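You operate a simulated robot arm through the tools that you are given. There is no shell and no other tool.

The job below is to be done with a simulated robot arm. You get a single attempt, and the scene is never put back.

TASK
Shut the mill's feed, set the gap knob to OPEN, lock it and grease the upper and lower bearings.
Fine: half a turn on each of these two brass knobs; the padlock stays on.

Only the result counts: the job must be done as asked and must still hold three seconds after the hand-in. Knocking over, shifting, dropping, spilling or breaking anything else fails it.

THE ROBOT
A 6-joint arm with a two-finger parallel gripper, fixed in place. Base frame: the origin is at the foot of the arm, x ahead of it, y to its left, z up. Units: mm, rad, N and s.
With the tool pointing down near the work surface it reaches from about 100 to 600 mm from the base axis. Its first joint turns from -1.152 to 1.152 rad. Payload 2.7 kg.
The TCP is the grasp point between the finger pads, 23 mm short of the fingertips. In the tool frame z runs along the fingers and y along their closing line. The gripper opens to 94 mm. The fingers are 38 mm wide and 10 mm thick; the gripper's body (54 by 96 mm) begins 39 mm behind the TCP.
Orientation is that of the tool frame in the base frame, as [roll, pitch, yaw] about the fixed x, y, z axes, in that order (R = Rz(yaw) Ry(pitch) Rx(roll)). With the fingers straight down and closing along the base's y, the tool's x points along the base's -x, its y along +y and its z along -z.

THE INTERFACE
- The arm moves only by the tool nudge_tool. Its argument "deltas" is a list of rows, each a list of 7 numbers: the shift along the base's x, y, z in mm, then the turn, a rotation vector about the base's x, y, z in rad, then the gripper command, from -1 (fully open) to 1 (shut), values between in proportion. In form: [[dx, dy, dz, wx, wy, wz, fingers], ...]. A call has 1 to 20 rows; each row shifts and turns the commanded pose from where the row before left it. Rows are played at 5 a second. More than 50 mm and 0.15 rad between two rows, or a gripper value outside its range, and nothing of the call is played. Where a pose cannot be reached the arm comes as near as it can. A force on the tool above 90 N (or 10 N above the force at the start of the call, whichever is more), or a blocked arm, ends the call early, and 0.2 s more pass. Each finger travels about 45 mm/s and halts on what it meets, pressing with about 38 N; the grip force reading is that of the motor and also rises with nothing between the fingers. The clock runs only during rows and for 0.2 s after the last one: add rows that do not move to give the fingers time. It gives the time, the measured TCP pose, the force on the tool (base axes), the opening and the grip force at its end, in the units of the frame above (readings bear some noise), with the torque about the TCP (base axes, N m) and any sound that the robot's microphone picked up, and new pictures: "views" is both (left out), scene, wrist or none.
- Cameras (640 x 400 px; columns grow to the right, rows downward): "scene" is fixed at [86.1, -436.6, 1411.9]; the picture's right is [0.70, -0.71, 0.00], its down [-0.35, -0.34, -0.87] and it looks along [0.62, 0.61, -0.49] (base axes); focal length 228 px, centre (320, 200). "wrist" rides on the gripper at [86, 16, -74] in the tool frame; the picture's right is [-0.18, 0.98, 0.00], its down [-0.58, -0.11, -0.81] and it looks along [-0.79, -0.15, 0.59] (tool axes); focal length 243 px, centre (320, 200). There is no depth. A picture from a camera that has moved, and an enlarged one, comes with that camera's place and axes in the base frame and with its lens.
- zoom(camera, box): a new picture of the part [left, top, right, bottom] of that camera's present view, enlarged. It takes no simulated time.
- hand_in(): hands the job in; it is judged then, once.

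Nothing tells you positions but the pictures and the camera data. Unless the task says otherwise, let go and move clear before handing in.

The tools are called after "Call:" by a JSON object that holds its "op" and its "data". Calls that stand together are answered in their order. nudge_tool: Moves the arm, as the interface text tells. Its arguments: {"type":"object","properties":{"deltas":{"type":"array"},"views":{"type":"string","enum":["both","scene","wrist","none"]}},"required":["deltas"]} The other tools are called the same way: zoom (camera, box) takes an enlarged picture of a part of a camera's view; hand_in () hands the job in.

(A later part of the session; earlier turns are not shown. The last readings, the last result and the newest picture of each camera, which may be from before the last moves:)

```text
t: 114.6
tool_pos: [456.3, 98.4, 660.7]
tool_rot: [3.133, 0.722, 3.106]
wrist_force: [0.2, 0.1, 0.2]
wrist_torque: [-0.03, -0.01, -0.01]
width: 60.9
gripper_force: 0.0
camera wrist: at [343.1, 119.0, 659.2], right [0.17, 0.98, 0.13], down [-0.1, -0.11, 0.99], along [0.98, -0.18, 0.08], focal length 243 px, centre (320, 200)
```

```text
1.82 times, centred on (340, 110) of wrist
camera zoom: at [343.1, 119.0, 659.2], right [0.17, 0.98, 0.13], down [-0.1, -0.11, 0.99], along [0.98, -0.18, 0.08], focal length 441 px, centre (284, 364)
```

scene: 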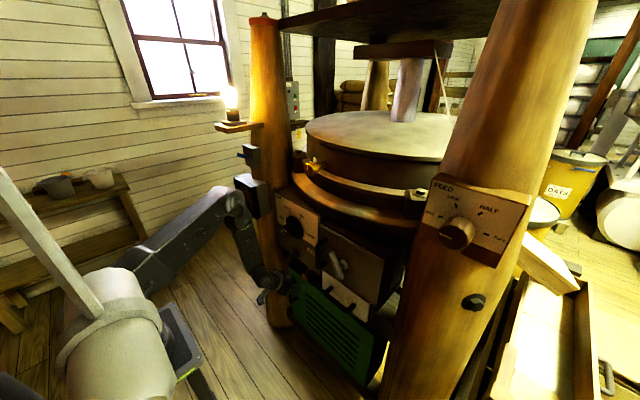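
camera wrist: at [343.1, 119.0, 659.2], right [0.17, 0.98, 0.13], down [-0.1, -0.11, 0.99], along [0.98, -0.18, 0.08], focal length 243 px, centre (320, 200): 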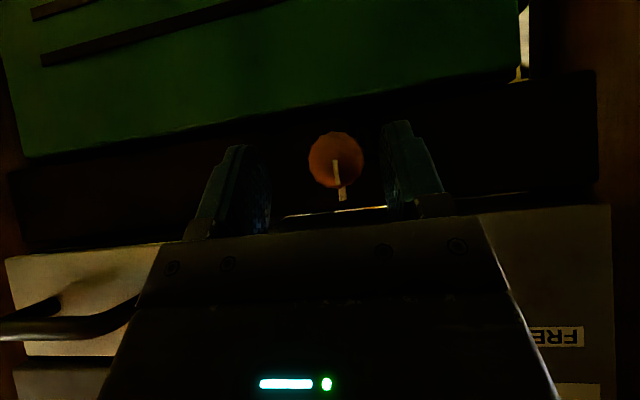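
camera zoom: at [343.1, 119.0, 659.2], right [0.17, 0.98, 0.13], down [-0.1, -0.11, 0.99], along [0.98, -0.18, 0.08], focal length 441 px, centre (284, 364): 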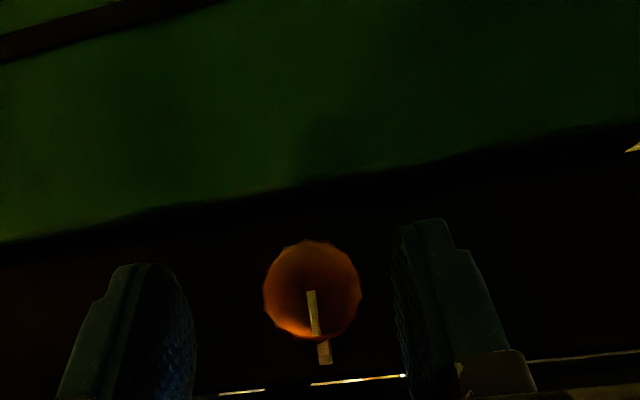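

From here I see the lower knob squarely: centre (y 100, z 644.5), face at x ≈ 532, about 41 mm wide, pointer straight up (≈92°). I move in, easing the pitch as I go.

Call:
{"op": "nudge_tool", "data": {"deltas": [[12, 0.3, -3, 0, -0.067, 0, -0.6], [12, 0.3, -3, 0, -0.067, 0, -0.6], [12, 0.3, -3, 0, -0.067, 0, -0.6], [12, 0.3, -3, 0, -0.067, 0, -0.6], [12, 0.2, -2, 0, -0.067, 0, -0.6], [0, 0, 0, 0, 0, 0, -0.6]]}}

Call:
{"op": "zoom", "data": {"camera": "wrist", "box": [180, 0, 500, 220]}}

Call:
{"op": "zoom", "data": {"camera": "scene", "box": [240, 230, 360, 320]}}

```text
t: 116.0
tool_pos: [518.0, 99.7, 645.0]
tool_rot: [3.108, 1.058, 3.085]
wrist_force: [0.7, 0.9, -0.6]
wrist_torque: [0.01, -0.03, -0.01]
width: 75.2
gripper_force: 0.0
camera wrist: at [409.9, 120.4, 606.5], right [0.12, 0.98, 0.18], down [-0.42, -0.11, 0.9], along [0.9, -0.18, 0.4], focal length 243 px, centre (320, 200)
```

scene: 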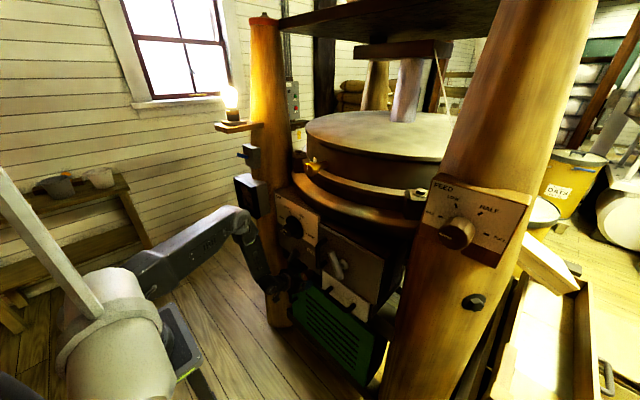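
wrist: 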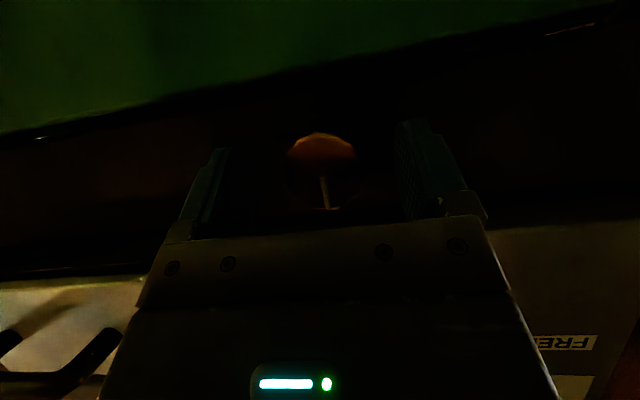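

```text
1.82 times, centred on (340, 110) of wrist
camera zoom: at [409.9, 120.4, 606.5], right [0.12, 0.98, 0.18], down [-0.42, -0.11, 0.9], along [0.9, -0.18, 0.4], focal length 441 px, centre (284, 364)
```

zoom: 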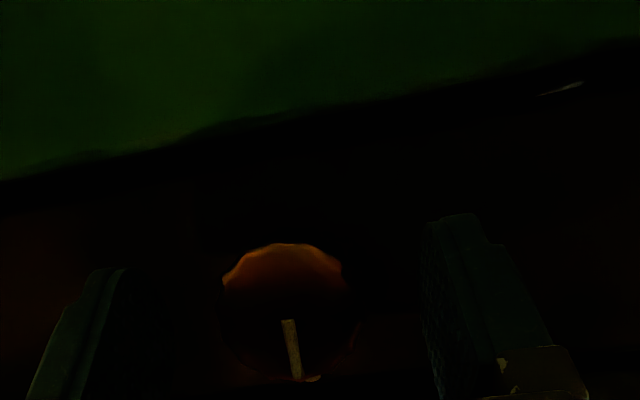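

```text
4.44 times, centred on (300, 275) of scene
camera zoom: at [86.1, -436.6, 1411.9], right [0.7, -0.71, 0.0], down [-0.35, -0.34, -0.87], along [0.62, 0.61, -0.49], focal length 1013 px, centre (409, -133)
```

zoom: 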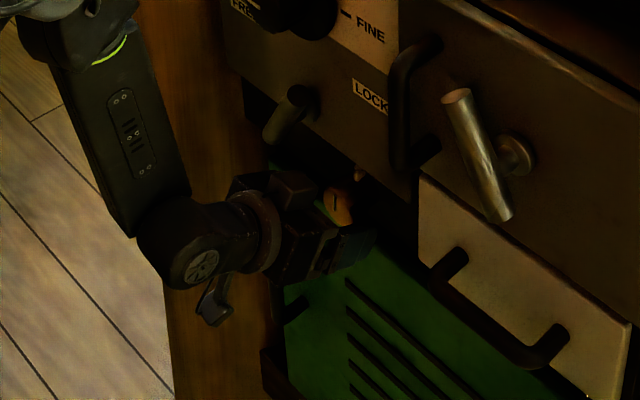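

The jaws straddle the knob. I want to turn it clockwise in bites, so I first rotate counter-clockwise with the jaws open, in small steps, to check that this side of the roll range is available.

Call:
{"op": "nudge_tool", "data": {"deltas": [[2, 0, 0, -0.12, 0, 0, -0.3], [0, 0, 0, -0.12, 0, 0, -0.3], [0, 0, 0, -0.12, 0, 0, -0.3], [0, 0, 0, 0, 0, 0, -0.3]], "views": "wrist"}}

Call:
{"op": "zoom", "data": {"camera": "wrist", "box": [180, 0, 500, 220]}}

```text
t: 117.0
tool_pos: [516.9, 101.7, 644.3]
tool_rot: [-2.501, 0.967, -2.619]
wrist_force: [-0.1, -0.4, -0.4]
wrist_torque: [-0.01, -0.01, 0.01]
width: 61.3
gripper_force: 0.1
camera wrist: at [411.3, 105.8, 602.5], right [0.12, 0.98, -0.18], down [-0.42, 0.21, 0.88], along [0.9, -0.03, 0.44], focal length 243 px, centre (320, 200)
```

wrist: 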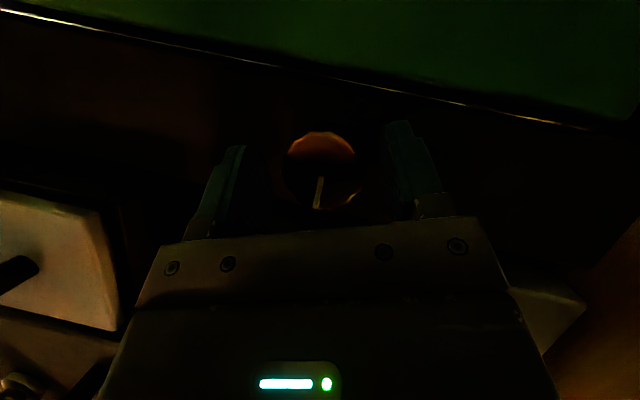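

```text
1.82 times, centred on (340, 110) of wrist
camera zoom: at [411.3, 105.8, 602.5], right [0.12, 0.98, -0.18], down [-0.42, 0.21, 0.88], along [0.9, -0.03, 0.44], focal length 441 px, centre (284, 364)
```

zoom: 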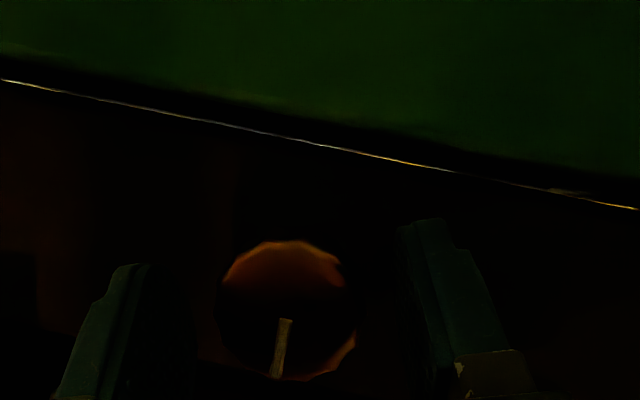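

The negative roll is available. I rotate further to about -62° with the jaws open.

Call:
{"op": "nudge_tool", "data": {"deltas": [[1, -0.5, 0, -0.12, 0, 0, -0.3], [1, -0.5, 0, -0.12, 0, 0, -0.3], [1, -0.5, 0, -0.12, 0, 0, -0.3], [0, 0, 0, -0.12, 0, 0, -0.3], [0, 0, 0, -0.12, 0, 0, -0.3], [0, 0, 0, -0.12, 0, 0, -0.3], [0, 0, 0, 0, 0, 0, -0.3]], "views": "both"}}

Call:
{"op": "zoom", "data": {"camera": "wrist", "box": [180, 0, 500, 220]}}

Call:
{"op": "zoom", "data": {"camera": "scene", "box": [240, 230, 360, 320]}}

```text
t: 118.6
tool_pos: [520.4, 99.2, 644.7]
tool_rot: [-1.811, 0.449, -2.148]
wrist_force: [-0.6, -0.9, -0.1]
wrist_torque: [0.0, -0.03, 0.02]
width: 61.2
gripper_force: 0.1
camera wrist: at [414.3, 74.7, 609.7], right [0.12, 0.61, -0.78], down [-0.42, 0.74, 0.52], along [0.9, 0.27, 0.35], focal length 243 px, centre (320, 200)
```

scene: 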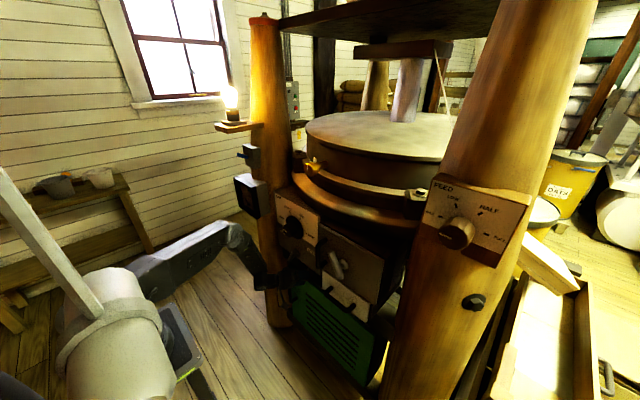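
wrist: 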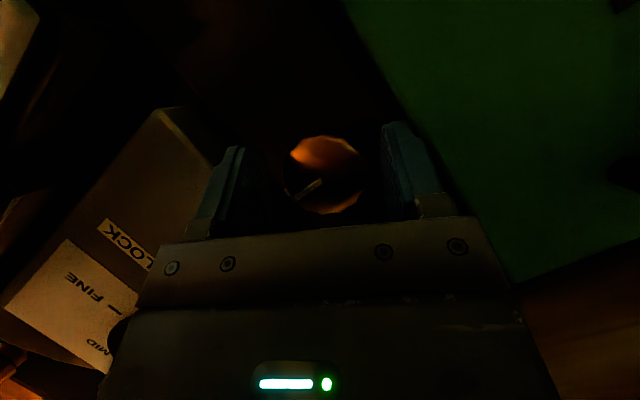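

```text
1.82 times, centred on (340, 110) of wrist
camera zoom: at [414.3, 74.7, 609.7], right [0.12, 0.61, -0.78], down [-0.42, 0.74, 0.52], along [0.9, 0.27, 0.35], focal length 441 px, centre (284, 364)
```

zoom: 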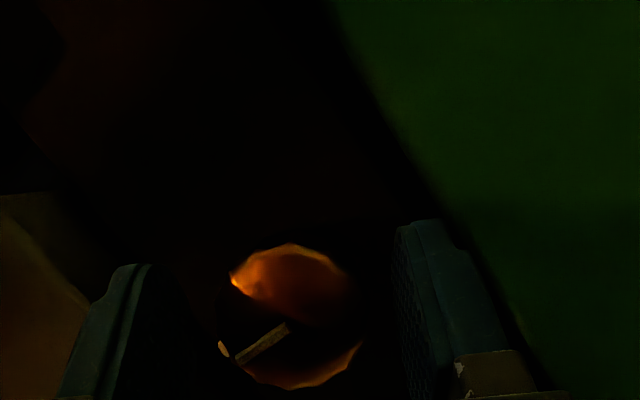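

```text
4.44 times, centred on (300, 275) of scene
camera zoom: at [86.1, -436.6, 1411.9], right [0.7, -0.71, 0.0], down [-0.35, -0.34, -0.87], along [0.62, 0.61, -0.49], focal length 1013 px, centre (409, -133)
```

zoom: 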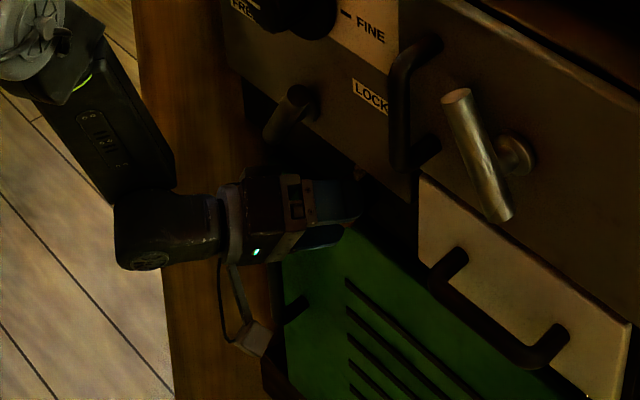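

The knob is centred in the jaws and the pointer pin stays deeper than the fingertips. I go 3 mm further, close, and start turning clockwise.

Call:
{"op": "nudge_tool", "data": {"deltas": [[3, 0.5, -0.3, 0, 0, 0, -0.3], [0, 0, 0, 0, 0, 0, 1], [0, 0, 0, 0, 0, 0, 1], [0, 0, 0, 0, 0, 0, 1], [0, 0, 0, 0.1, 0, 0, 1], [0, 0, 0, 0.1, 0, 0, 1], [0, 0, 0, 0.1, 0, 0, 1], [0, 0, 0, 0.1, 0, 0, 1], [0, 0, 0, 0, 0, 0, 1]], "views": "wrist"}}

Call:
{"op": "zoom", "data": {"camera": "wrist", "box": [180, 0, 500, 220]}}

```text
t: 120.6
tool_pos: [524.3, 100.8, 644.2]
tool_rot: [-2.114, 0.768, -2.321]
wrist_force: [-3.6, 8.2, -2.2]
wrist_torque: [0.02, 0.06, 1.05]
width: 43.6
gripper_force: 44.9
camera wrist: at [417.5, 91.4, 602.5], right [0.12, 0.87, -0.48], down [-0.42, 0.48, 0.77], along [0.9, 0.11, 0.42], focal length 243 px, centre (320, 200)
```

wrist: 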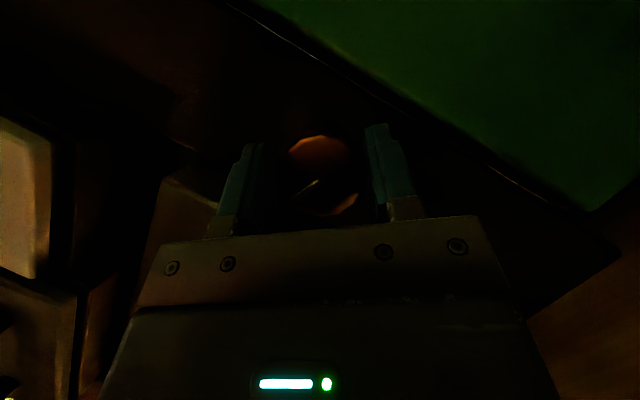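

```text
1.82 times, centred on (340, 110) of wrist
camera zoom: at [417.5, 91.4, 602.5], right [0.12, 0.87, -0.48], down [-0.42, 0.48, 0.77], along [0.9, 0.11, 0.42], focal length 441 px, centre (284, 364)
```

zoom: 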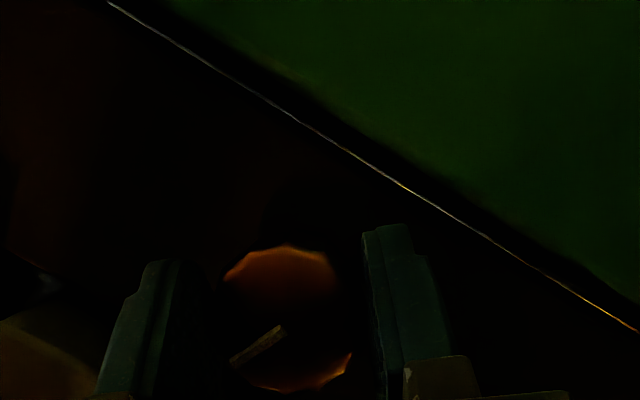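

It grips (43.6 mm) and turns with no resistance. I continue through the rest of the first quarter.

Call:
{"op": "nudge_tool", "data": {"deltas": [[0, 0, 0, 0.1, 0, 0, 1], [0, 0, 0, 0.1, 0, 0, 1], [0, 0, 0, 0.1, 0, 0, 1], [0, 0, 0, 0.1, 0, 0, 1], [0, 0, 0, 0.1, 0, 0, 1], [0, 0, 0, 0.1, 0, 0, 1], [0, 0, 0, 0.1, 0, 0, 1], [0, 0, 0, 0.1, 0, 0, 1], [0, 0, 0, 0.1, 0, 0, 1], [0, 0, 0, 0.1, 0, 0, 1], [0, 0, 0, 0.1, 0, 0, 1], [0, 0, 0, 0, 0, 0, 1]], "views": "wrist"}}

Call:
{"op": "zoom", "data": {"camera": "wrist", "box": [180, 0, 500, 220]}}

Call:
{"op": "zoom", "data": {"camera": "scene", "box": [280, 240, 360, 300]}}

```text
t: 123.2
tool_pos: [524.2, 100.7, 644.1]
tool_rot: [2.393, 0.9, 2.485]
wrist_force: [-12.1, 14.3, 2.6]
wrist_torque: [0.01, -0.91, 1.13]
width: 43.8
gripper_force: 44.6
camera wrist: at [417.4, 134.3, 618.1], right [0.12, 0.82, 0.56], down [-0.42, -0.47, 0.78], along [0.9, -0.32, 0.29], focal length 243 px, centre (320, 200)
```

wrist: 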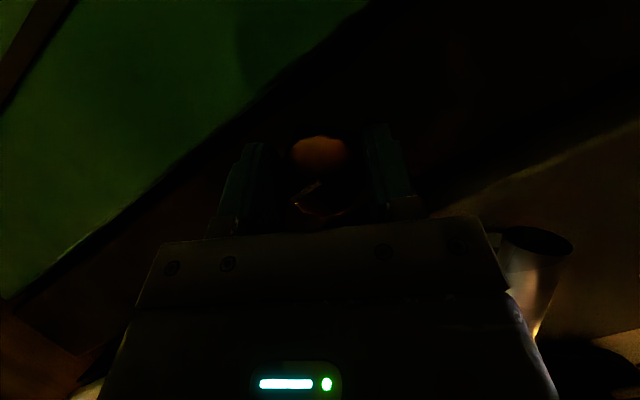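

```text
1.82 times, centred on (340, 110) of wrist
camera zoom: at [417.4, 134.3, 618.1], right [0.12, 0.82, 0.56], down [-0.42, -0.47, 0.78], along [0.9, -0.32, 0.29], focal length 441 px, centre (284, 364)
```

zoom: 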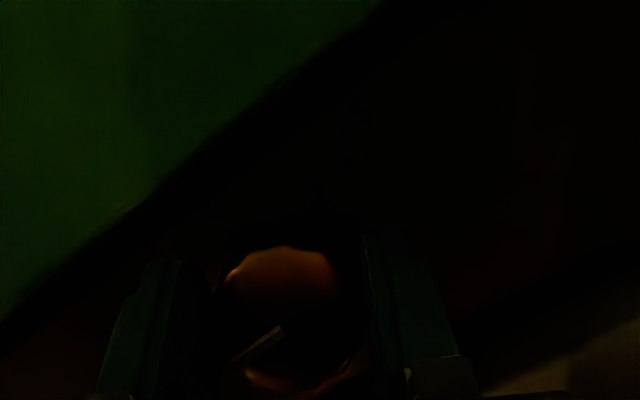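

```text
6.67 times, centred on (320, 270) of scene
camera zoom: at [85.9, -436.4, 1412.0], right [0.7, -0.71, 0.0], down [-0.35, -0.34, -0.87], along [0.62, 0.61, -0.49], focal length 1520 px, centre (320, -267)
```

zoom: 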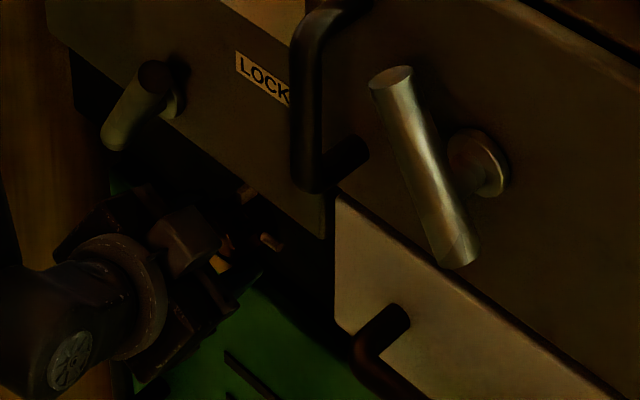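

The knob has turned 86° and a fixed index mark stays at the top. I open, rotate back with the jaws open, and take the second bite.

Call:
{"op": "nudge_tool", "data": {"deltas": [[0, 0, 0, 0, 0, 0, -0.3], [0, 0, 0, 0, 0, 0, -0.3], [-3, -0.5, 0, 0, 0, 0, -0.3], [0, 0, 0, -0.125, 0, 0, -0.3], [0, 0, 0, -0.125, 0, 0, -0.3], [0, 0, 0, -0.125, 0, 0, -0.3], [0, 0, 0, -0.125, 0, 0, -0.3], [0, 0, 0, -0.125, 0, 0, -0.3], [0, 0, 0, -0.125, 0, 0, -0.3], [0, 0, 0, -0.125, 0, 0, -0.3], [0, 0, 0, -0.125, 0, 0, -0.3], [0, 0, 0, -0.125, 0, 0, -0.3], [0, 0, 0, -0.125, 0, 0, -0.3], [0, 0, 0, -0.125, 0, 0, -0.3], [0, 0, 0, -0.125, 0, 0, -0.3], [0, 0, 0, -0.1, 0, 0, -0.3], [0, 0, 0, 0, 0, 0, -0.3]], "views": "wrist"}}

Call:
{"op": "zoom", "data": {"camera": "wrist", "box": [180, 0, 500, 220]}}

Call:
{"op": "zoom", "data": {"camera": "scene", "box": [280, 240, 360, 300]}}

```text
t: 126.8
tool_pos: [521.5, 99.8, 643.9]
tool_rot: [-1.755, 0.364, -2.125]
wrist_force: [-0.2, -0.1, 1.3]
wrist_torque: [0.0, -0.03, 0.02]
width: 61.1
gripper_force: 0.1
camera wrist: at [414.5, 71.4, 611.9], right [0.12, 0.53, -0.84], down [-0.42, 0.79, 0.44], along [0.9, 0.3, 0.32], focal length 243 px, centre (320, 200)
```

wrist: 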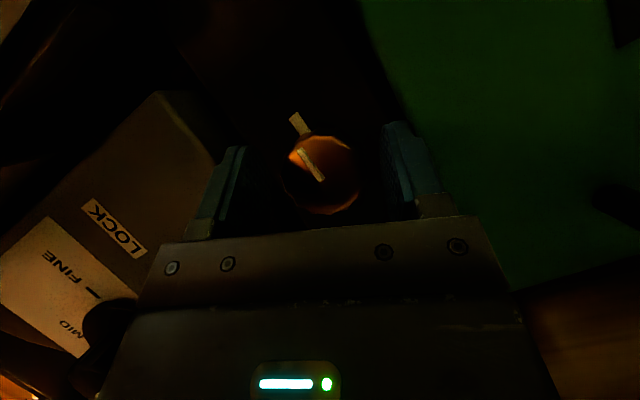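

```text
1.82 times, centred on (340, 110) of wrist
camera zoom: at [414.5, 71.4, 611.9], right [0.12, 0.53, -0.84], down [-0.42, 0.79, 0.44], along [0.9, 0.3, 0.32], focal length 441 px, centre (284, 364)
```

zoom: 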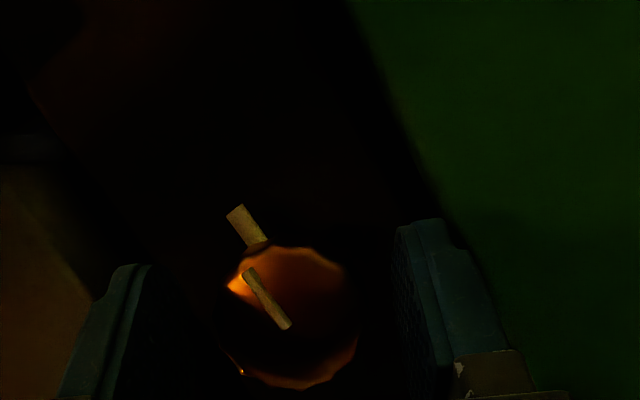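

```text
6.67 times, centred on (320, 270) of scene
camera zoom: at [86.1, -436.6, 1411.9], right [0.7, -0.71, 0.0], down [-0.35, -0.34, -0.87], along [0.62, 0.61, -0.49], focal length 1520 px, centre (320, -267)
```

zoom: 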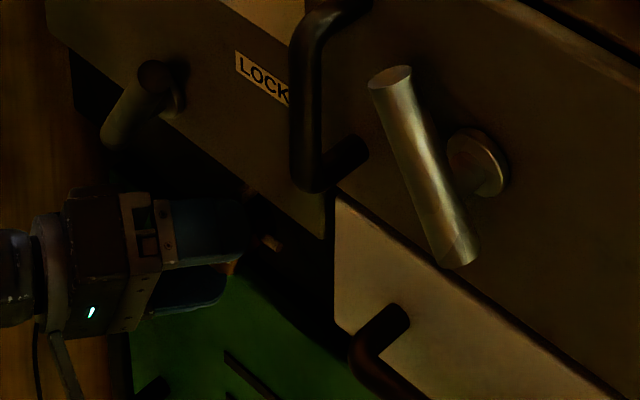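

The pointer is now at about 4° (pointing right). The remaining 94° completes the half turn, so I move in 3 mm, close and turn.

Call:
{"op": "nudge_tool", "data": {"deltas": [[3, 0.3, 0.3, 0, 0, 0, -0.3], [0, 0, 0, 0, 0, 0, 1], [0, 0, 0, 0, 0, 0, 1], [0, 0, 0, 0, 0, 0, 1], [0, 0, 0, 0.11, 0, 0, 1], [0, 0, 0, 0.11, 0, 0, 1], [0, 0, 0, 0.11, 0, 0, 1], [0, 0, 0, 0.11, 0, 0, 1], [0, 0, 0, 0.11, 0, 0, 1], [0, 0, 0, 0.11, 0, 0, 1], [0, 0, 0, 0.11, 0, 0, 1], [0, 0, 0, 0.11, 0, 0, 1], [0, 0, 0, 0.11, 0, 0, 1], [0, 0, 0, 0.11, 0, 0, 1], [0, 0, 0, 0.11, 0, 0, 1], [0, 0, 0, 0.11, 0, 0, 1], [0, 0, 0, 0.11, 0, 0, 1], [0, 0, 0, 0.11, 0, 0, 1], [0, 0, 0, 0.1, 0, 0, 1], [0, 0, 0, 0, 0, 0, 1]], "views": "wrist"}}

Call:
{"op": "zoom", "data": {"camera": "wrist", "box": [180, 0, 500, 220]}}

```text
t: 131.0
tool_pos: [523.1, 100.5, 645.7]
tool_rot: [2.345, 0.876, 2.446]
wrist_force: [1.4, 15.5, -10.1]
wrist_torque: [0.0, 0.33, 1.25]
width: 43.8
gripper_force: 45.1
camera wrist: at [417.2, 135.2, 619.6], right [0.12, 0.8, 0.59], down [-0.42, -0.5, 0.76], along [0.9, -0.34, 0.28], focal length 243 px, centre (320, 200)
```

wrist: 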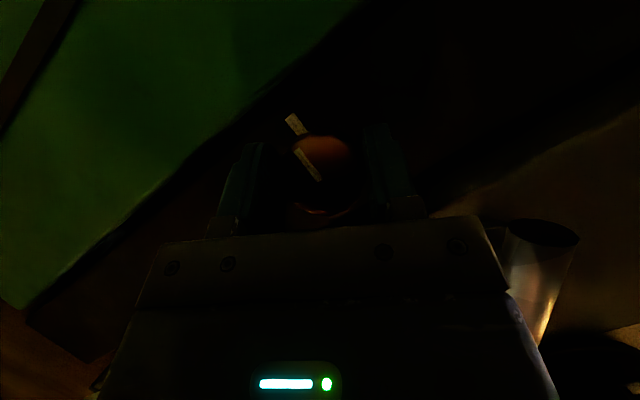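

```text
1.82 times, centred on (340, 110) of wrist
camera zoom: at [417.2, 135.2, 619.6], right [0.12, 0.8, 0.59], down [-0.42, -0.5, 0.76], along [0.9, -0.34, 0.28], focal length 441 px, centre (284, 364)
```

zoom: 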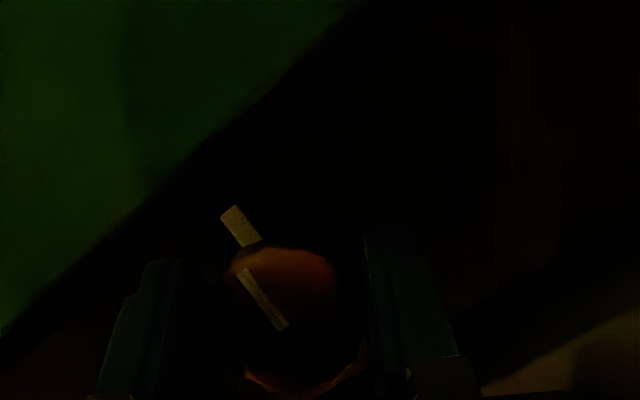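

The pointer is straight down, so the lower knob has made its half turn. I release, unroll, and back out along the way I came.

Call:
{"op": "nudge_tool", "data": {"deltas": [[0, 0, 0, 0, 0, 0, -0.3], [0, 0, 0, 0, 0, 0, -0.3], [-3, 0, 0, 0, 0, 0, -0.3], [0, 0, 0, -0.115, 0, 0, -0.3], [0, 0, 0, -0.115, 0, 0, -0.3], [0, 0, 0, -0.115, 0, 0, -0.3], [0, 0, 0, -0.115, 0, 0, -0.3], [-12, 0, 3, 0, 0.067, 0, -0.3], [-12, 0, 3, 0, 0.067, 0, -0.3], [-12, 0, 3, 0, 0.067, 0, -0.3], [-12, 0, 3, 0, 0.067, 0, -0.3], [-12, 0, 2, 0, 0.067, 0, -0.3], [0, 0, 0, 0, 0, 0, -0.3]], "views": "wrist"}}

Call:
{"op": "zoom", "data": {"camera": "wrist", "box": [180, 0, 500, 220]}}

Call:
{"op": "zoom", "data": {"camera": "scene", "box": [280, 230, 360, 290]}}

```text
t: 133.8
tool_pos: [461.0, 99.4, 659.3]
tool_rot: [3.134, 0.72, 3.107]
wrist_force: [0.4, 1.2, 0.1]
wrist_torque: [0.02, 0.01, -0.02]
width: 61.2
gripper_force: 0.1
camera wrist: at [347.5, 119.9, 658.7], right [0.17, 0.98, 0.13], down [-0.1, -0.11, 0.99], along [0.98, -0.18, 0.08], focal length 243 px, centre (320, 200)
```

wrist: 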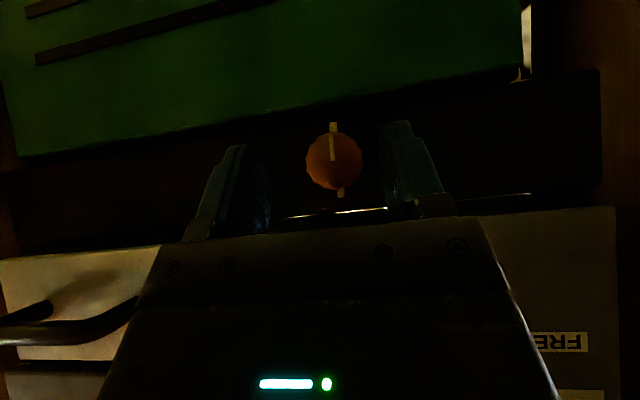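

```text
1.82 times, centred on (340, 110) of wrist
camera zoom: at [347.5, 119.9, 658.7], right [0.17, 0.98, 0.13], down [-0.1, -0.11, 0.99], along [0.98, -0.18, 0.08], focal length 441 px, centre (284, 364)
```

zoom: 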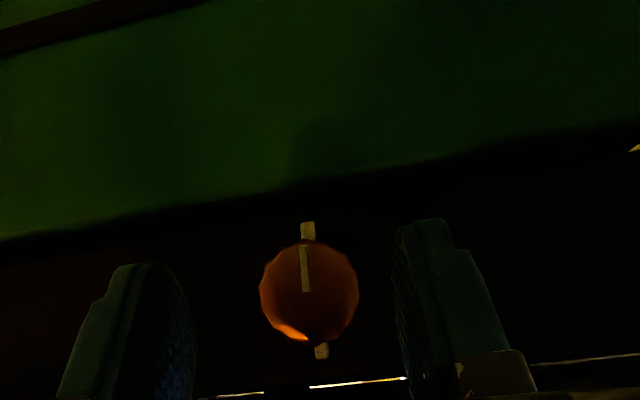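

```text
6.67 times, centred on (320, 260) of scene
camera zoom: at [86.1, -436.6, 1411.9], right [0.7, -0.71, 0.0], down [-0.35, -0.34, -0.87], along [0.62, 0.61, -0.49], focal length 1520 px, centre (320, -200)
```

zoom: 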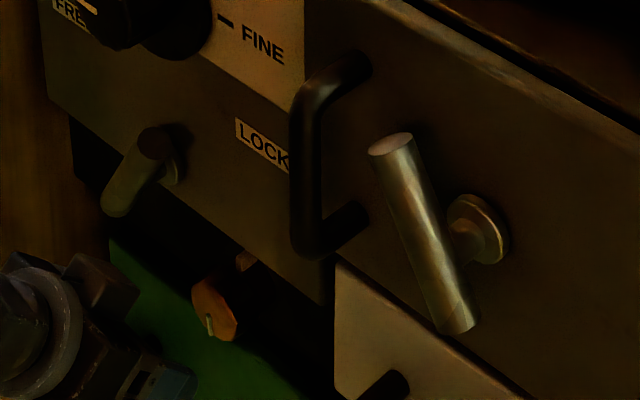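

The lower knob points straight down opposite its fixed index, and the lever is at LOCK. Next is the upper brass knob, so I rise in front of the mill to its height.

Call:
{"op": "nudge_tool", "data": {"deltas": [[0, 0, 33, 0, 0, 0, -0.3], [0, 0, 33, 0, 0, 0, -0.3], [0, 0, 33, 0, 0, 0, -0.3], [-6, -4, 36, 0, 0, 0, -0.3], [-6, -4, 36, 0, 0, 0, -0.3], [-6, -4, 36, 0, 0, 0, -0.3], [-6, -4, 36, 0, 0, 0, -0.3], [0, -4, 36, 0, 0, 0, -0.3], [0, -4, 36, 0, 0, 0, -0.3], [0, -4, 36, 0, 0, 0, -0.3], [0, -4, 36, 0, 0, 0, -0.3], [0, -4, 36, 0, 0, 0, -0.3], [0, -3, 30, 0, 0, 0, -0.3], [0, 0, 0, 0, 0, 0, -0.3]]}}

```text
t: 136.8
tool_pos: [434.6, 79.8, 1105.9]
tool_rot: [-3.136, 0.726, 3.104]
wrist_force: [0.0, -0.3, -0.6]
wrist_torque: [0.01, 0.0, 0.02]
width: 60.9
gripper_force: 0.1
out of reach, approached as far as the arm can: row 12, 13
camera wrist: at [321.4, 98.9, 1103.7], right [0.18, 0.98, 0.12], down [-0.1, -0.1, 0.99], along [0.98, -0.19, 0.08], focal length 243 px, centre (320, 200)
```

scene: 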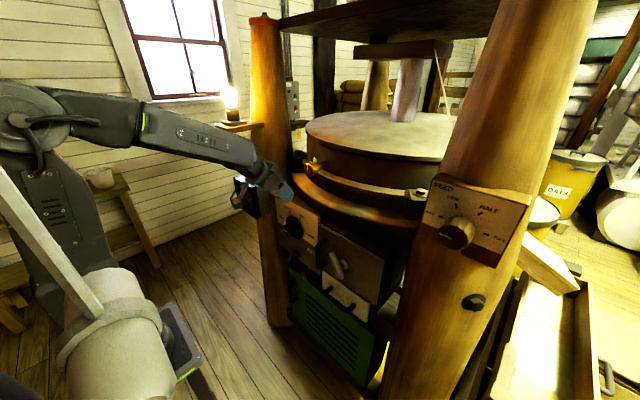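
wrist: 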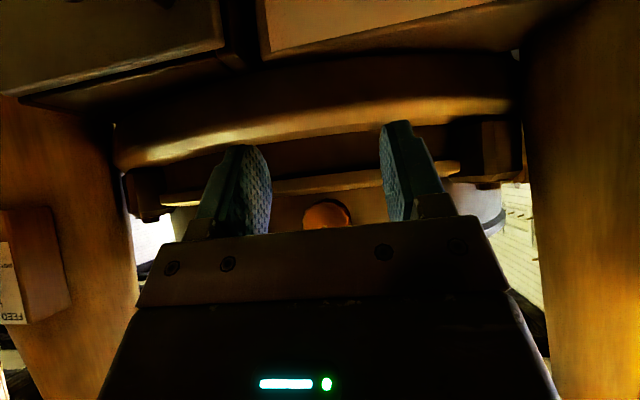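

The tool is nearly in line with the forearm here. I pitch up to level in small steps, in the free space in front.

Call:
{"op": "nudge_tool", "data": {"deltas": [[0, 0, -10, 0, -0.1, 0, -0.3], [0, 0, -10, 0, -0.1, 0, -0.3], [0, 0, -10, 0, -0.1, 0, -0.3], [0, 0, 0, 0, -0.1, 0, -0.3], [0, 0, 0, 0, -0.1, 0, -0.3], [0, 0, 0, 0, -0.1, 0, -0.3], [0, 0, 0, 0, -0.1, 0, -0.3], [0, 0, 0, 0, -0.1, 0, -0.3], [0, 0, 0, 0, 0, 0, -0.3]]}}

```text
t: 138.8
tool_pos: [434.0, 78.2, 1075.0]
tool_rot: [2.908, 1.471, 2.879]
wrist_force: [1.0, 0.9, -0.6]
wrist_torque: [-0.01, -0.04, -0.02]
width: 61.0
gripper_force: 0.1
out of reach, approached as far as the arm can: row 3
camera wrist: at [353.0, 97.8, 996.1], right [0.05, 0.98, 0.21], down [-0.75, -0.1, 0.65], along [0.66, -0.18, 0.73], focal length 243 px, centre (320, 200)
```

scene: 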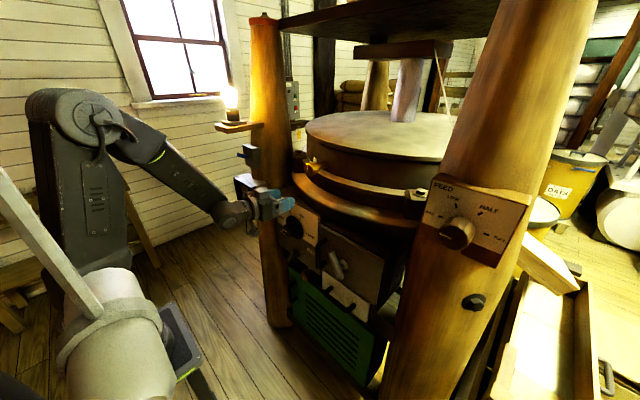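
wrist: 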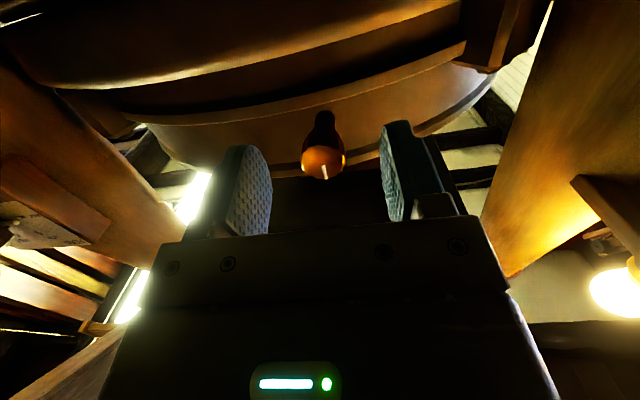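

I'm level, with a good view of the upper knob from below. I enlarge it to get its centre.

Call:
{"op": "zoom", "data": {"camera": "wrist", "box": [240, 60, 420, 200]}}

Call:
{"op": "zoom", "data": {"camera": "scene", "box": [280, 140, 350, 190]}}

```text
2.86 times, centred on (330, 130) of wrist
camera zoom: at [353.0, 97.8, 996.1], right [0.05, 0.98, 0.21], down [-0.75, -0.1, 0.65], along [0.66, -0.18, 0.73], focal length 693 px, centre (291, 400)
```

zoom: 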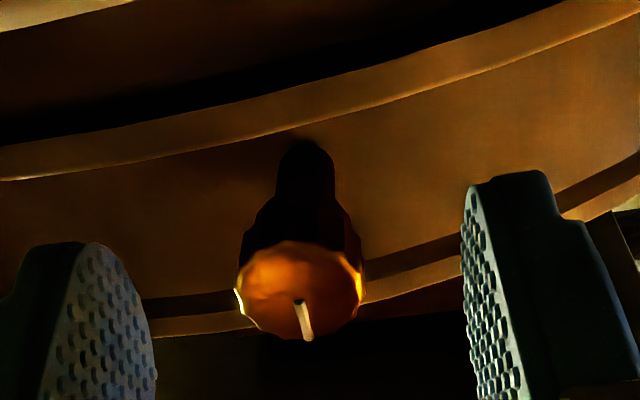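

```text
8.00 times, centred on (315, 165) of scene
camera zoom: at [86.1, -436.6, 1411.9], right [0.7, -0.71, 0.0], down [-0.35, -0.34, -0.87], along [0.62, 0.61, -0.49], focal length 1824 px, centre (360, 480)
```

zoom: 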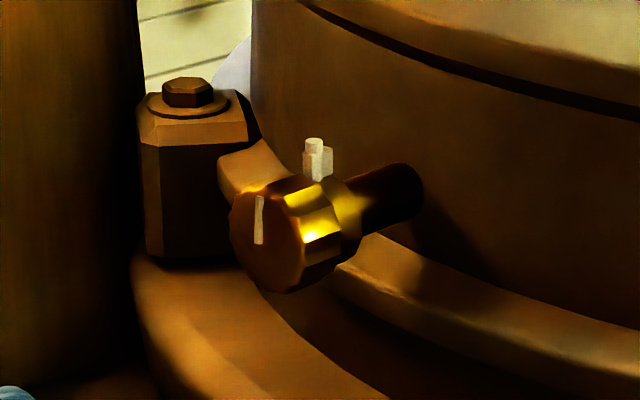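

The upper knob's face centre is at about (539, 62, 1146) with its axis along x and the pointer straight up. I level, align in front of it, and roll to -90° in steps.

Call:
{"op": "nudge_tool", "data": {"deltas": [[9, -4, 18, 0, -0.05, 0, -0.3], [9, -4, 18, 0, -0.05, 0, -0.3], [9, -4, 18, 0, 0, 0, -0.3], [9, -4, 17, 0, 0, 0, -0.3], [0, 0, 0, 0, 0, 0, -0.3]], "views": "wrist"}}

Call:
{"op": "zoom", "data": {"camera": "wrist", "box": [200, 20, 460, 220]}}

```text
t: 140.0
tool_pos: [471.6, 60.9, 1145.3]
tool_rot: [1.501, 1.545, 1.474]
wrist_force: [0.8, -0.4, -0.5]
wrist_torque: [-0.02, 0.01, 0.01]
width: 61.0
gripper_force: 0.1
camera wrist: at [398.0, 81.6, 1059.9], right [0.03, 0.98, 0.21], down [-0.81, -0.1, 0.58], along [0.59, -0.19, 0.79], focal length 243 px, centre (320, 200)
```

wrist: 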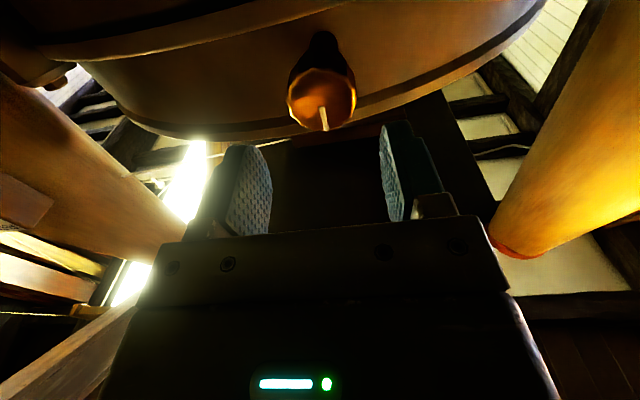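

```text
2.00 times, centred on (330, 120) of wrist
camera zoom: at [398.0, 81.6, 1059.9], right [0.03, 0.98, 0.21], down [-0.81, -0.1, 0.58], along [0.59, -0.19, 0.79], focal length 485 px, centre (300, 360)
```

zoom: 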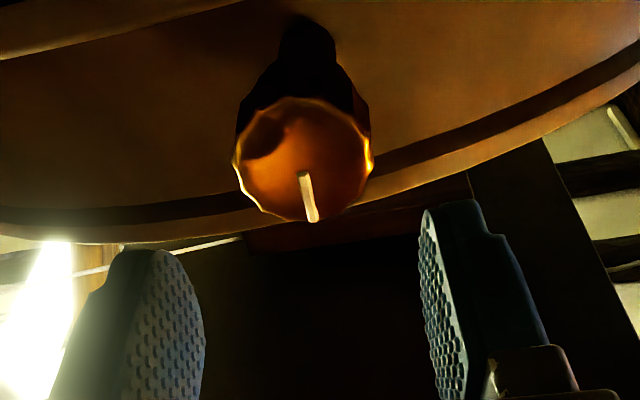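

Aligned with the knob. I roll to -90° with the jaws part open.

Call:
{"op": "nudge_tool", "data": {"deltas": [[0, 0, 0, -0.13, 0, 0, -0.3], [0, 0, 0, -0.13, 0, 0, -0.3], [0, 0, 0, -0.13, 0, 0, -0.3], [0, 0, 0, -0.13, 0, 0, -0.3], [0, 0, 0, -0.13, 0, 0, -0.3], [0, 0, 0, -0.13, 0, 0, -0.3], [0, 0, 0, 0, 0, 0, -0.3]], "views": "none"}}

Call:
{"op": "nudge_tool", "data": {"deltas": [[0, 0, 0, -0.13, 0, 0, -0.3], [0, 0, 0, -0.13, 0, 0, -0.3], [0, 0, 0, -0.13, 0, 0, -0.3], [0, 0, 0, -0.13, 0, 0, -0.3], [0, 0, 0, -0.13, 0, 0, -0.3], [0, 0, 0, -0.13, 0, 0, -0.3], [0, 0, 0, 0, 0, 0, -0.3]], "views": "both"}}

Call:
{"op": "zoom", "data": {"camera": "wrist", "box": [180, 0, 500, 220]}}

```text
t: 141.6
tool_pos: [469.5, 60.3, 1144.6]
tool_rot: [-1.539, 0.814, -1.566]
wrist_force: [0.7, -0.4, 0.1]
wrist_torque: [-0.03, -0.02, 0.02]
width: 61.0
gripper_force: 0.1
```

```text
t: 143.2
tool_pos: [470.5, 60.6, 1145.3]
tool_rot: [-1.542, 0.035, -1.568]
wrist_force: [-0.2, 0.6, -1.0]
wrist_torque: [0.01, 0.01, -0.01]
width: 60.9
gripper_force: 0.0
camera wrist: at [397.0, -24.8, 1124.4], right [0.03, 0.22, -0.98], down [-0.81, 0.58, 0.11], along [0.58, 0.79, 0.19], focal length 243 px, centre (320, 200)
```

scene: 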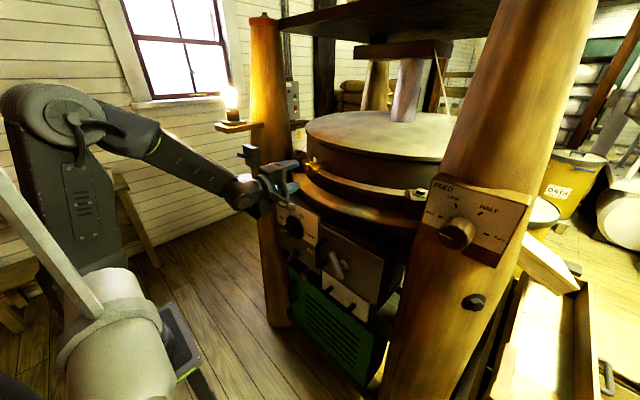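
wrist: 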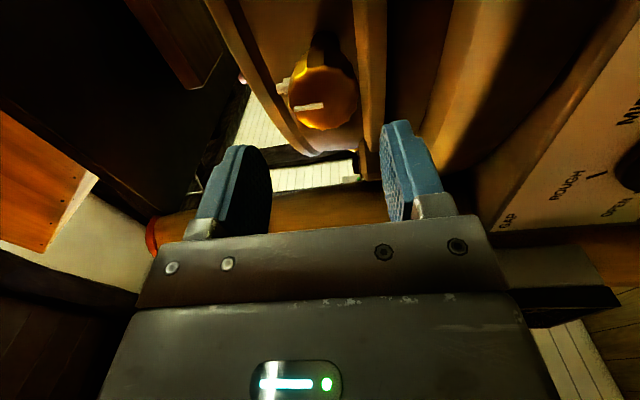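

```text
1.82 times, centred on (340, 110) of wrist
camera zoom: at [397.0, -24.8, 1124.4], right [0.03, 0.22, -0.98], down [-0.81, 0.58, 0.11], along [0.58, 0.79, 0.19], focal length 441 px, centre (284, 364)
```

zoom: 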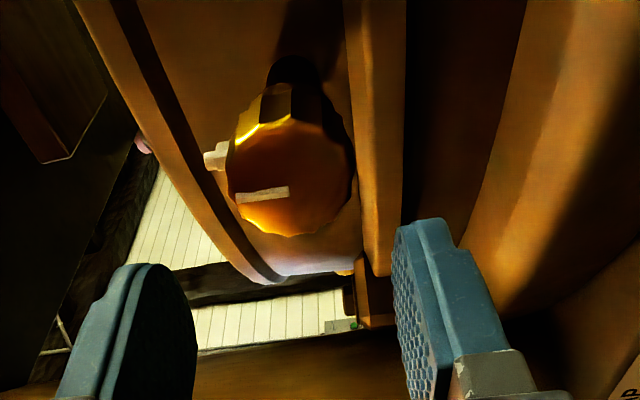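

The ring below sits further back (x ≈ 580), so the jaws can go around the knob. I move in, close and begin the clockwise turn.

Call:
{"op": "nudge_tool", "data": {"deltas": [[21, 0, 0, 0, 0, 0, -0.3], [21, 0, 0, 0, 0, 0, -0.3], [20, 0, 0, 0, 0, 0, -0.3], [0, 0, 0, 0, 0, 0, -0.3]], "views": "wrist"}}

Call:
{"op": "zoom", "data": {"camera": "wrist", "box": [180, 0, 500, 220]}}

Call:
{"op": "zoom", "data": {"camera": "scene", "box": [270, 130, 360, 195]}}

```text
t: 144.2
tool_pos: [532.1, 59.6, 1146.1]
tool_rot: [-1.544, 0.036, -1.568]
wrist_force: [0.8, 0.9, -0.7]
wrist_torque: [0.0, 0.02, 0.03]
width: 61.0
gripper_force: 0.1
camera wrist: at [459.9, -24.7, 1124.4], right [0.03, 0.22, -0.98], down [-0.81, 0.58, 0.11], along [0.58, 0.79, 0.19], focal length 243 px, centre (320, 200)
```

wrist: 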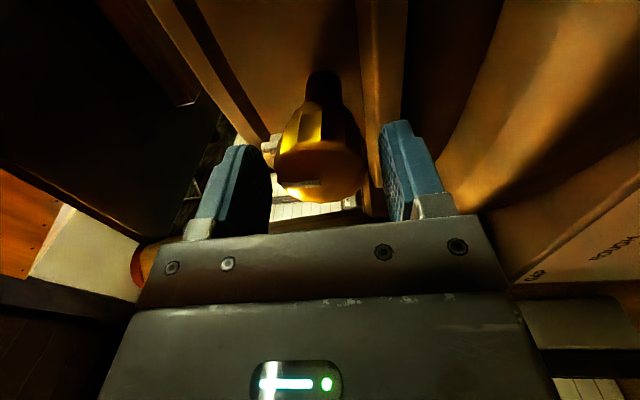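

```text
1.82 times, centred on (340, 110) of wrist
camera zoom: at [459.9, -24.7, 1124.4], right [0.03, 0.22, -0.98], down [-0.81, 0.58, 0.11], along [0.58, 0.79, 0.19], focal length 441 px, centre (284, 364)
```

zoom: 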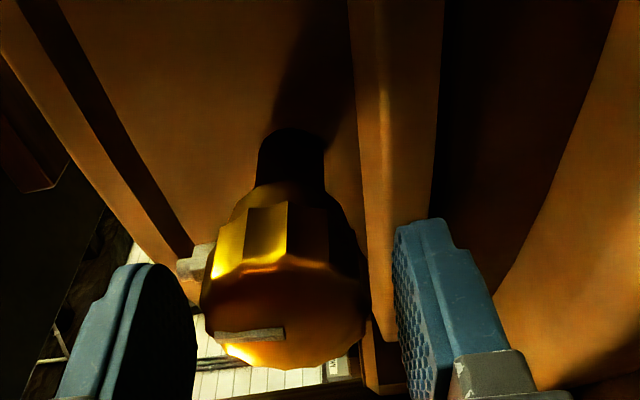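

```text
6.15 times, centred on (315, 162) of scene
camera zoom: at [86.1, -436.6, 1411.9], right [0.7, -0.71, 0.0], down [-0.35, -0.34, -0.87], along [0.62, 0.61, -0.49], focal length 1403 px, centre (351, 431)
```

zoom: 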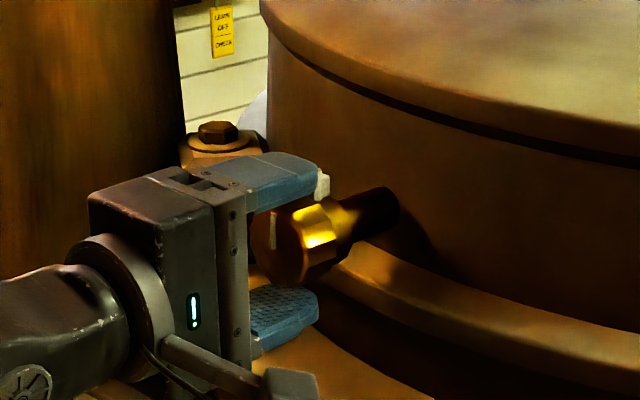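

The pin sits just beyond the upper fingertip. I back off 2 mm for clearance, close, and turn a first part.

Call:
{"op": "nudge_tool", "data": {"deltas": [[-2, 0.5, -0.5, 0, 0, 0, -0.3], [0, 0, 0, 0, 0, 0, 1], [0, 0, 0, 0, 0, 0, 1], [0, 0, 0, 0, 0, 0, 1], [0, 0, 0, 0.1, 0, 0, 1], [0, 0, 0, 0.1, 0, 0, 1], [0, 0, 0, 0.1, 0, 0, 1], [0, 0, 0, 0, 0, 0, 1]], "views": "wrist"}}

Call:
{"op": "zoom", "data": {"camera": "wrist", "box": [180, 0, 500, 220]}}

Call:
{"op": "zoom", "data": {"camera": "scene", "box": [270, 130, 360, 195]}}

```text
t: 146.0
tool_pos: [531.4, 61.8, 1145.5]
tool_rot: [-1.541, 0.339, -1.568]
wrist_force: [9.3, -1.8, 3.7]
wrist_torque: [0.02, 1.01, 0.51]
width: 44.1
gripper_force: 44.8
camera wrist: at [457.5, -13.8, 1099.4], right [0.03, 0.5, -0.87], down [-0.81, 0.52, 0.27], along [0.58, 0.69, 0.42], focal length 243 px, centre (320, 200)
```

wrist: 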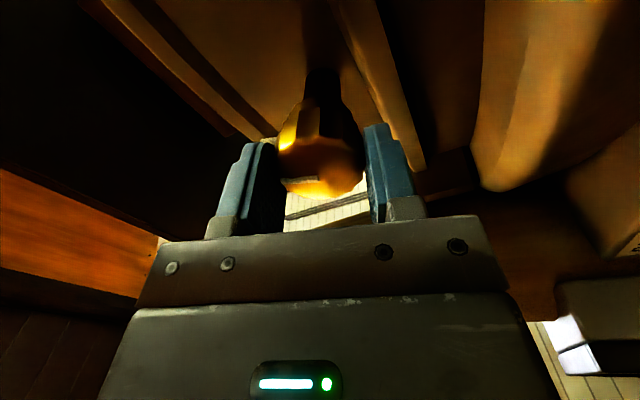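

```text
1.82 times, centred on (340, 110) of wrist
camera zoom: at [457.5, -13.8, 1099.4], right [0.03, 0.5, -0.87], down [-0.81, 0.52, 0.27], along [0.58, 0.69, 0.42], focal length 441 px, centre (284, 364)
```

zoom: 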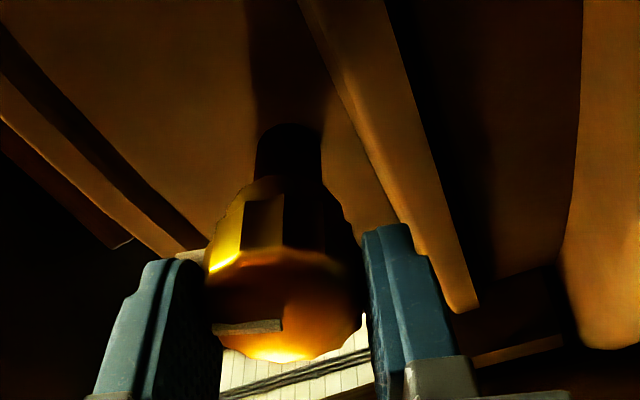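

```text
6.15 times, centred on (315, 162) of scene
camera zoom: at [86.4, -436.7, 1411.9], right [0.7, -0.71, 0.0], down [-0.35, -0.34, -0.87], along [0.62, 0.61, -0.49], focal length 1403 px, centre (351, 431)
```

zoom: 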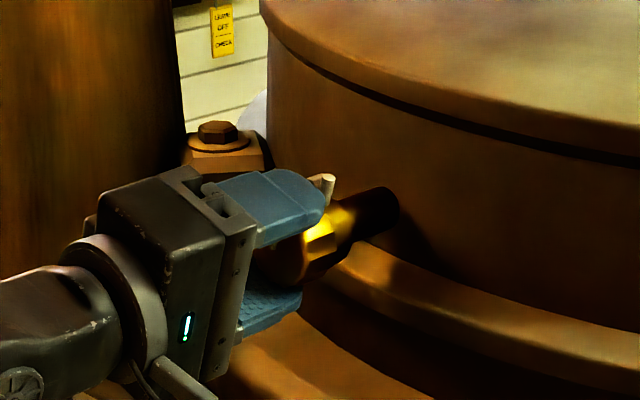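

It turns freely. I continue clockwise.

Call:
{"op": "nudge_tool", "data": {"deltas": [[0, 0, 0, 0.11, 0, 0, 1], [0, 0, 0, 0.11, 0, 0, 1], [0, 0, 0, 0.11, 0, 0, 1], [0, 0, 0, 0.11, 0, 0, 1], [0, 0, 0, 0.11, 0, 0, 1], [0, 0, 0, 0.11, 0, 0, 1], [0, 0, 0, 0.11, 0, 0, 1], [0, 0, 0, 0.11, 0, 0, 1], [0, 0, 0, 0.11, 0, 0, 1], [0, 0, 0, 0.11, 0, 0, 1], [0, 0, 0, 0.11, 0, 0, 1], [0, 0, 0, 0.11, 0, 0, 1], [0, 0, 0, 0.11, 0, 0, 1], [0, 0, 0, 0.11, 0, 0, 1], [0, 0, 0, 0.11, 0, 0, 1], [0, 0, 0, 0, 0, 0, 1]], "views": "wrist"}}

```text
t: 149.4
tool_pos: [530.2, 60.6, 1145.5]
tool_rot: [1.581, 1.154, 1.55]
wrist_force: [8.3, -21.6, 15.2]
wrist_torque: [-0.02, -0.35, 0.55]
width: 43.9
gripper_force: 45.1
camera wrist: at [457.9, 112.3, 1074.5], right [0.03, 0.82, 0.57], down [-0.81, -0.31, 0.49], along [0.58, -0.48, 0.66], focal length 243 px, centre (320, 200)
```

wrist: 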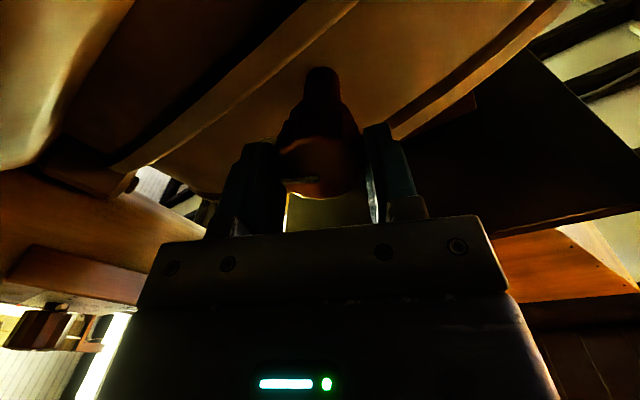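

It has turned 112° so far. I finish the remaining 68°.

Call:
{"op": "nudge_tool", "data": {"deltas": [[0, 0, 0, 0.11, 0, 0, 1], [0, 0, 0, 0.11, 0, 0, 1], [0, 0, 0, 0.11, 0, 0, 1], [0, 0, 0, 0.11, 0, 0, 1], [0, 0, 0, 0.11, 0, 0, 1], [0, 0, 0, 0.11, 0, 0, 1], [0, 0, 0, 0.11, 0, 0, 1], [0, 0, 0, 0.11, 0, 0, 1], [0, 0, 0, 0.11, 0, 0, 1], [0, 0, 0, 0.11, 0, 0, 1], [0, 0, 0, 0.09, 0, 0, 1], [0, 0, 0, 0, 0, 0, 1]], "views": "wrist"}}

Call:
{"op": "zoom", "data": {"camera": "wrist", "box": [180, 0, 500, 220]}}

Call:
{"op": "zoom", "data": {"camera": "scene", "box": [270, 130, 360, 195]}}

```text
t: 152.0
tool_pos: [531.8, 58.3, 1144.9]
tool_rot: [1.597, -0.039, 1.563]
wrist_force: [4.2, -22.4, 3.9]
wrist_torque: [0.03, -1.16, -1.05]
width: 43.9
gripper_force: 45.2
camera wrist: at [457.6, 145.4, 1166.8], right [0.02, -0.22, 0.98], down [-0.81, -0.57, -0.11], along [0.58, -0.79, -0.19], focal length 243 px, centre (320, 200)
```

wrist: 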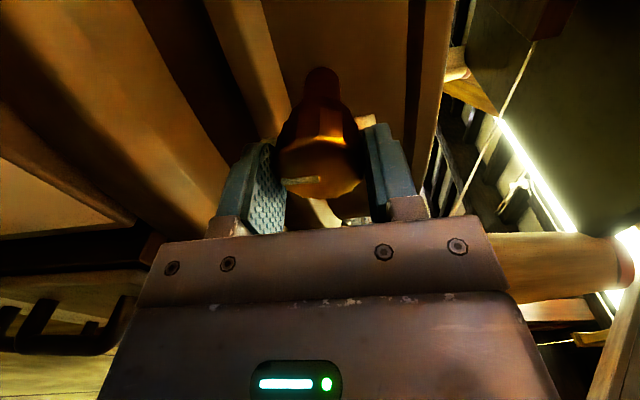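

```text
1.82 times, centred on (340, 110) of wrist
camera zoom: at [457.6, 145.4, 1166.8], right [0.02, -0.22, 0.98], down [-0.81, -0.57, -0.11], along [0.58, -0.79, -0.19], focal length 441 px, centre (284, 364)
```

zoom: 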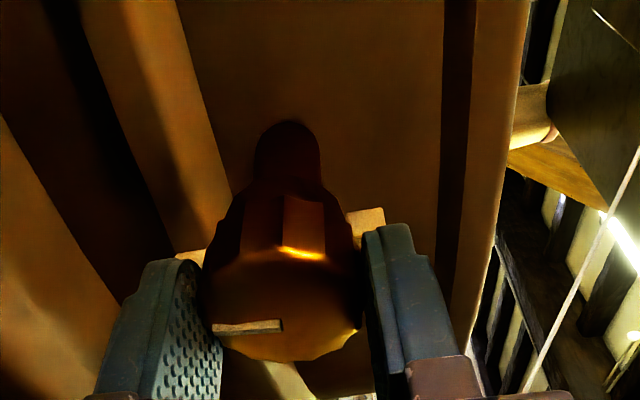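

```text
6.15 times, centred on (315, 162) of scene
camera zoom: at [86.2, -437.4, 1411.6], right [0.7, -0.71, 0.0], down [-0.35, -0.34, -0.87], along [0.62, 0.61, -0.49], focal length 1403 px, centre (351, 431)
```

zoom: 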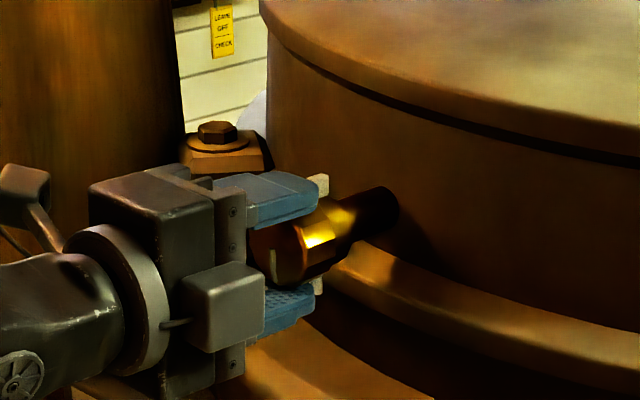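

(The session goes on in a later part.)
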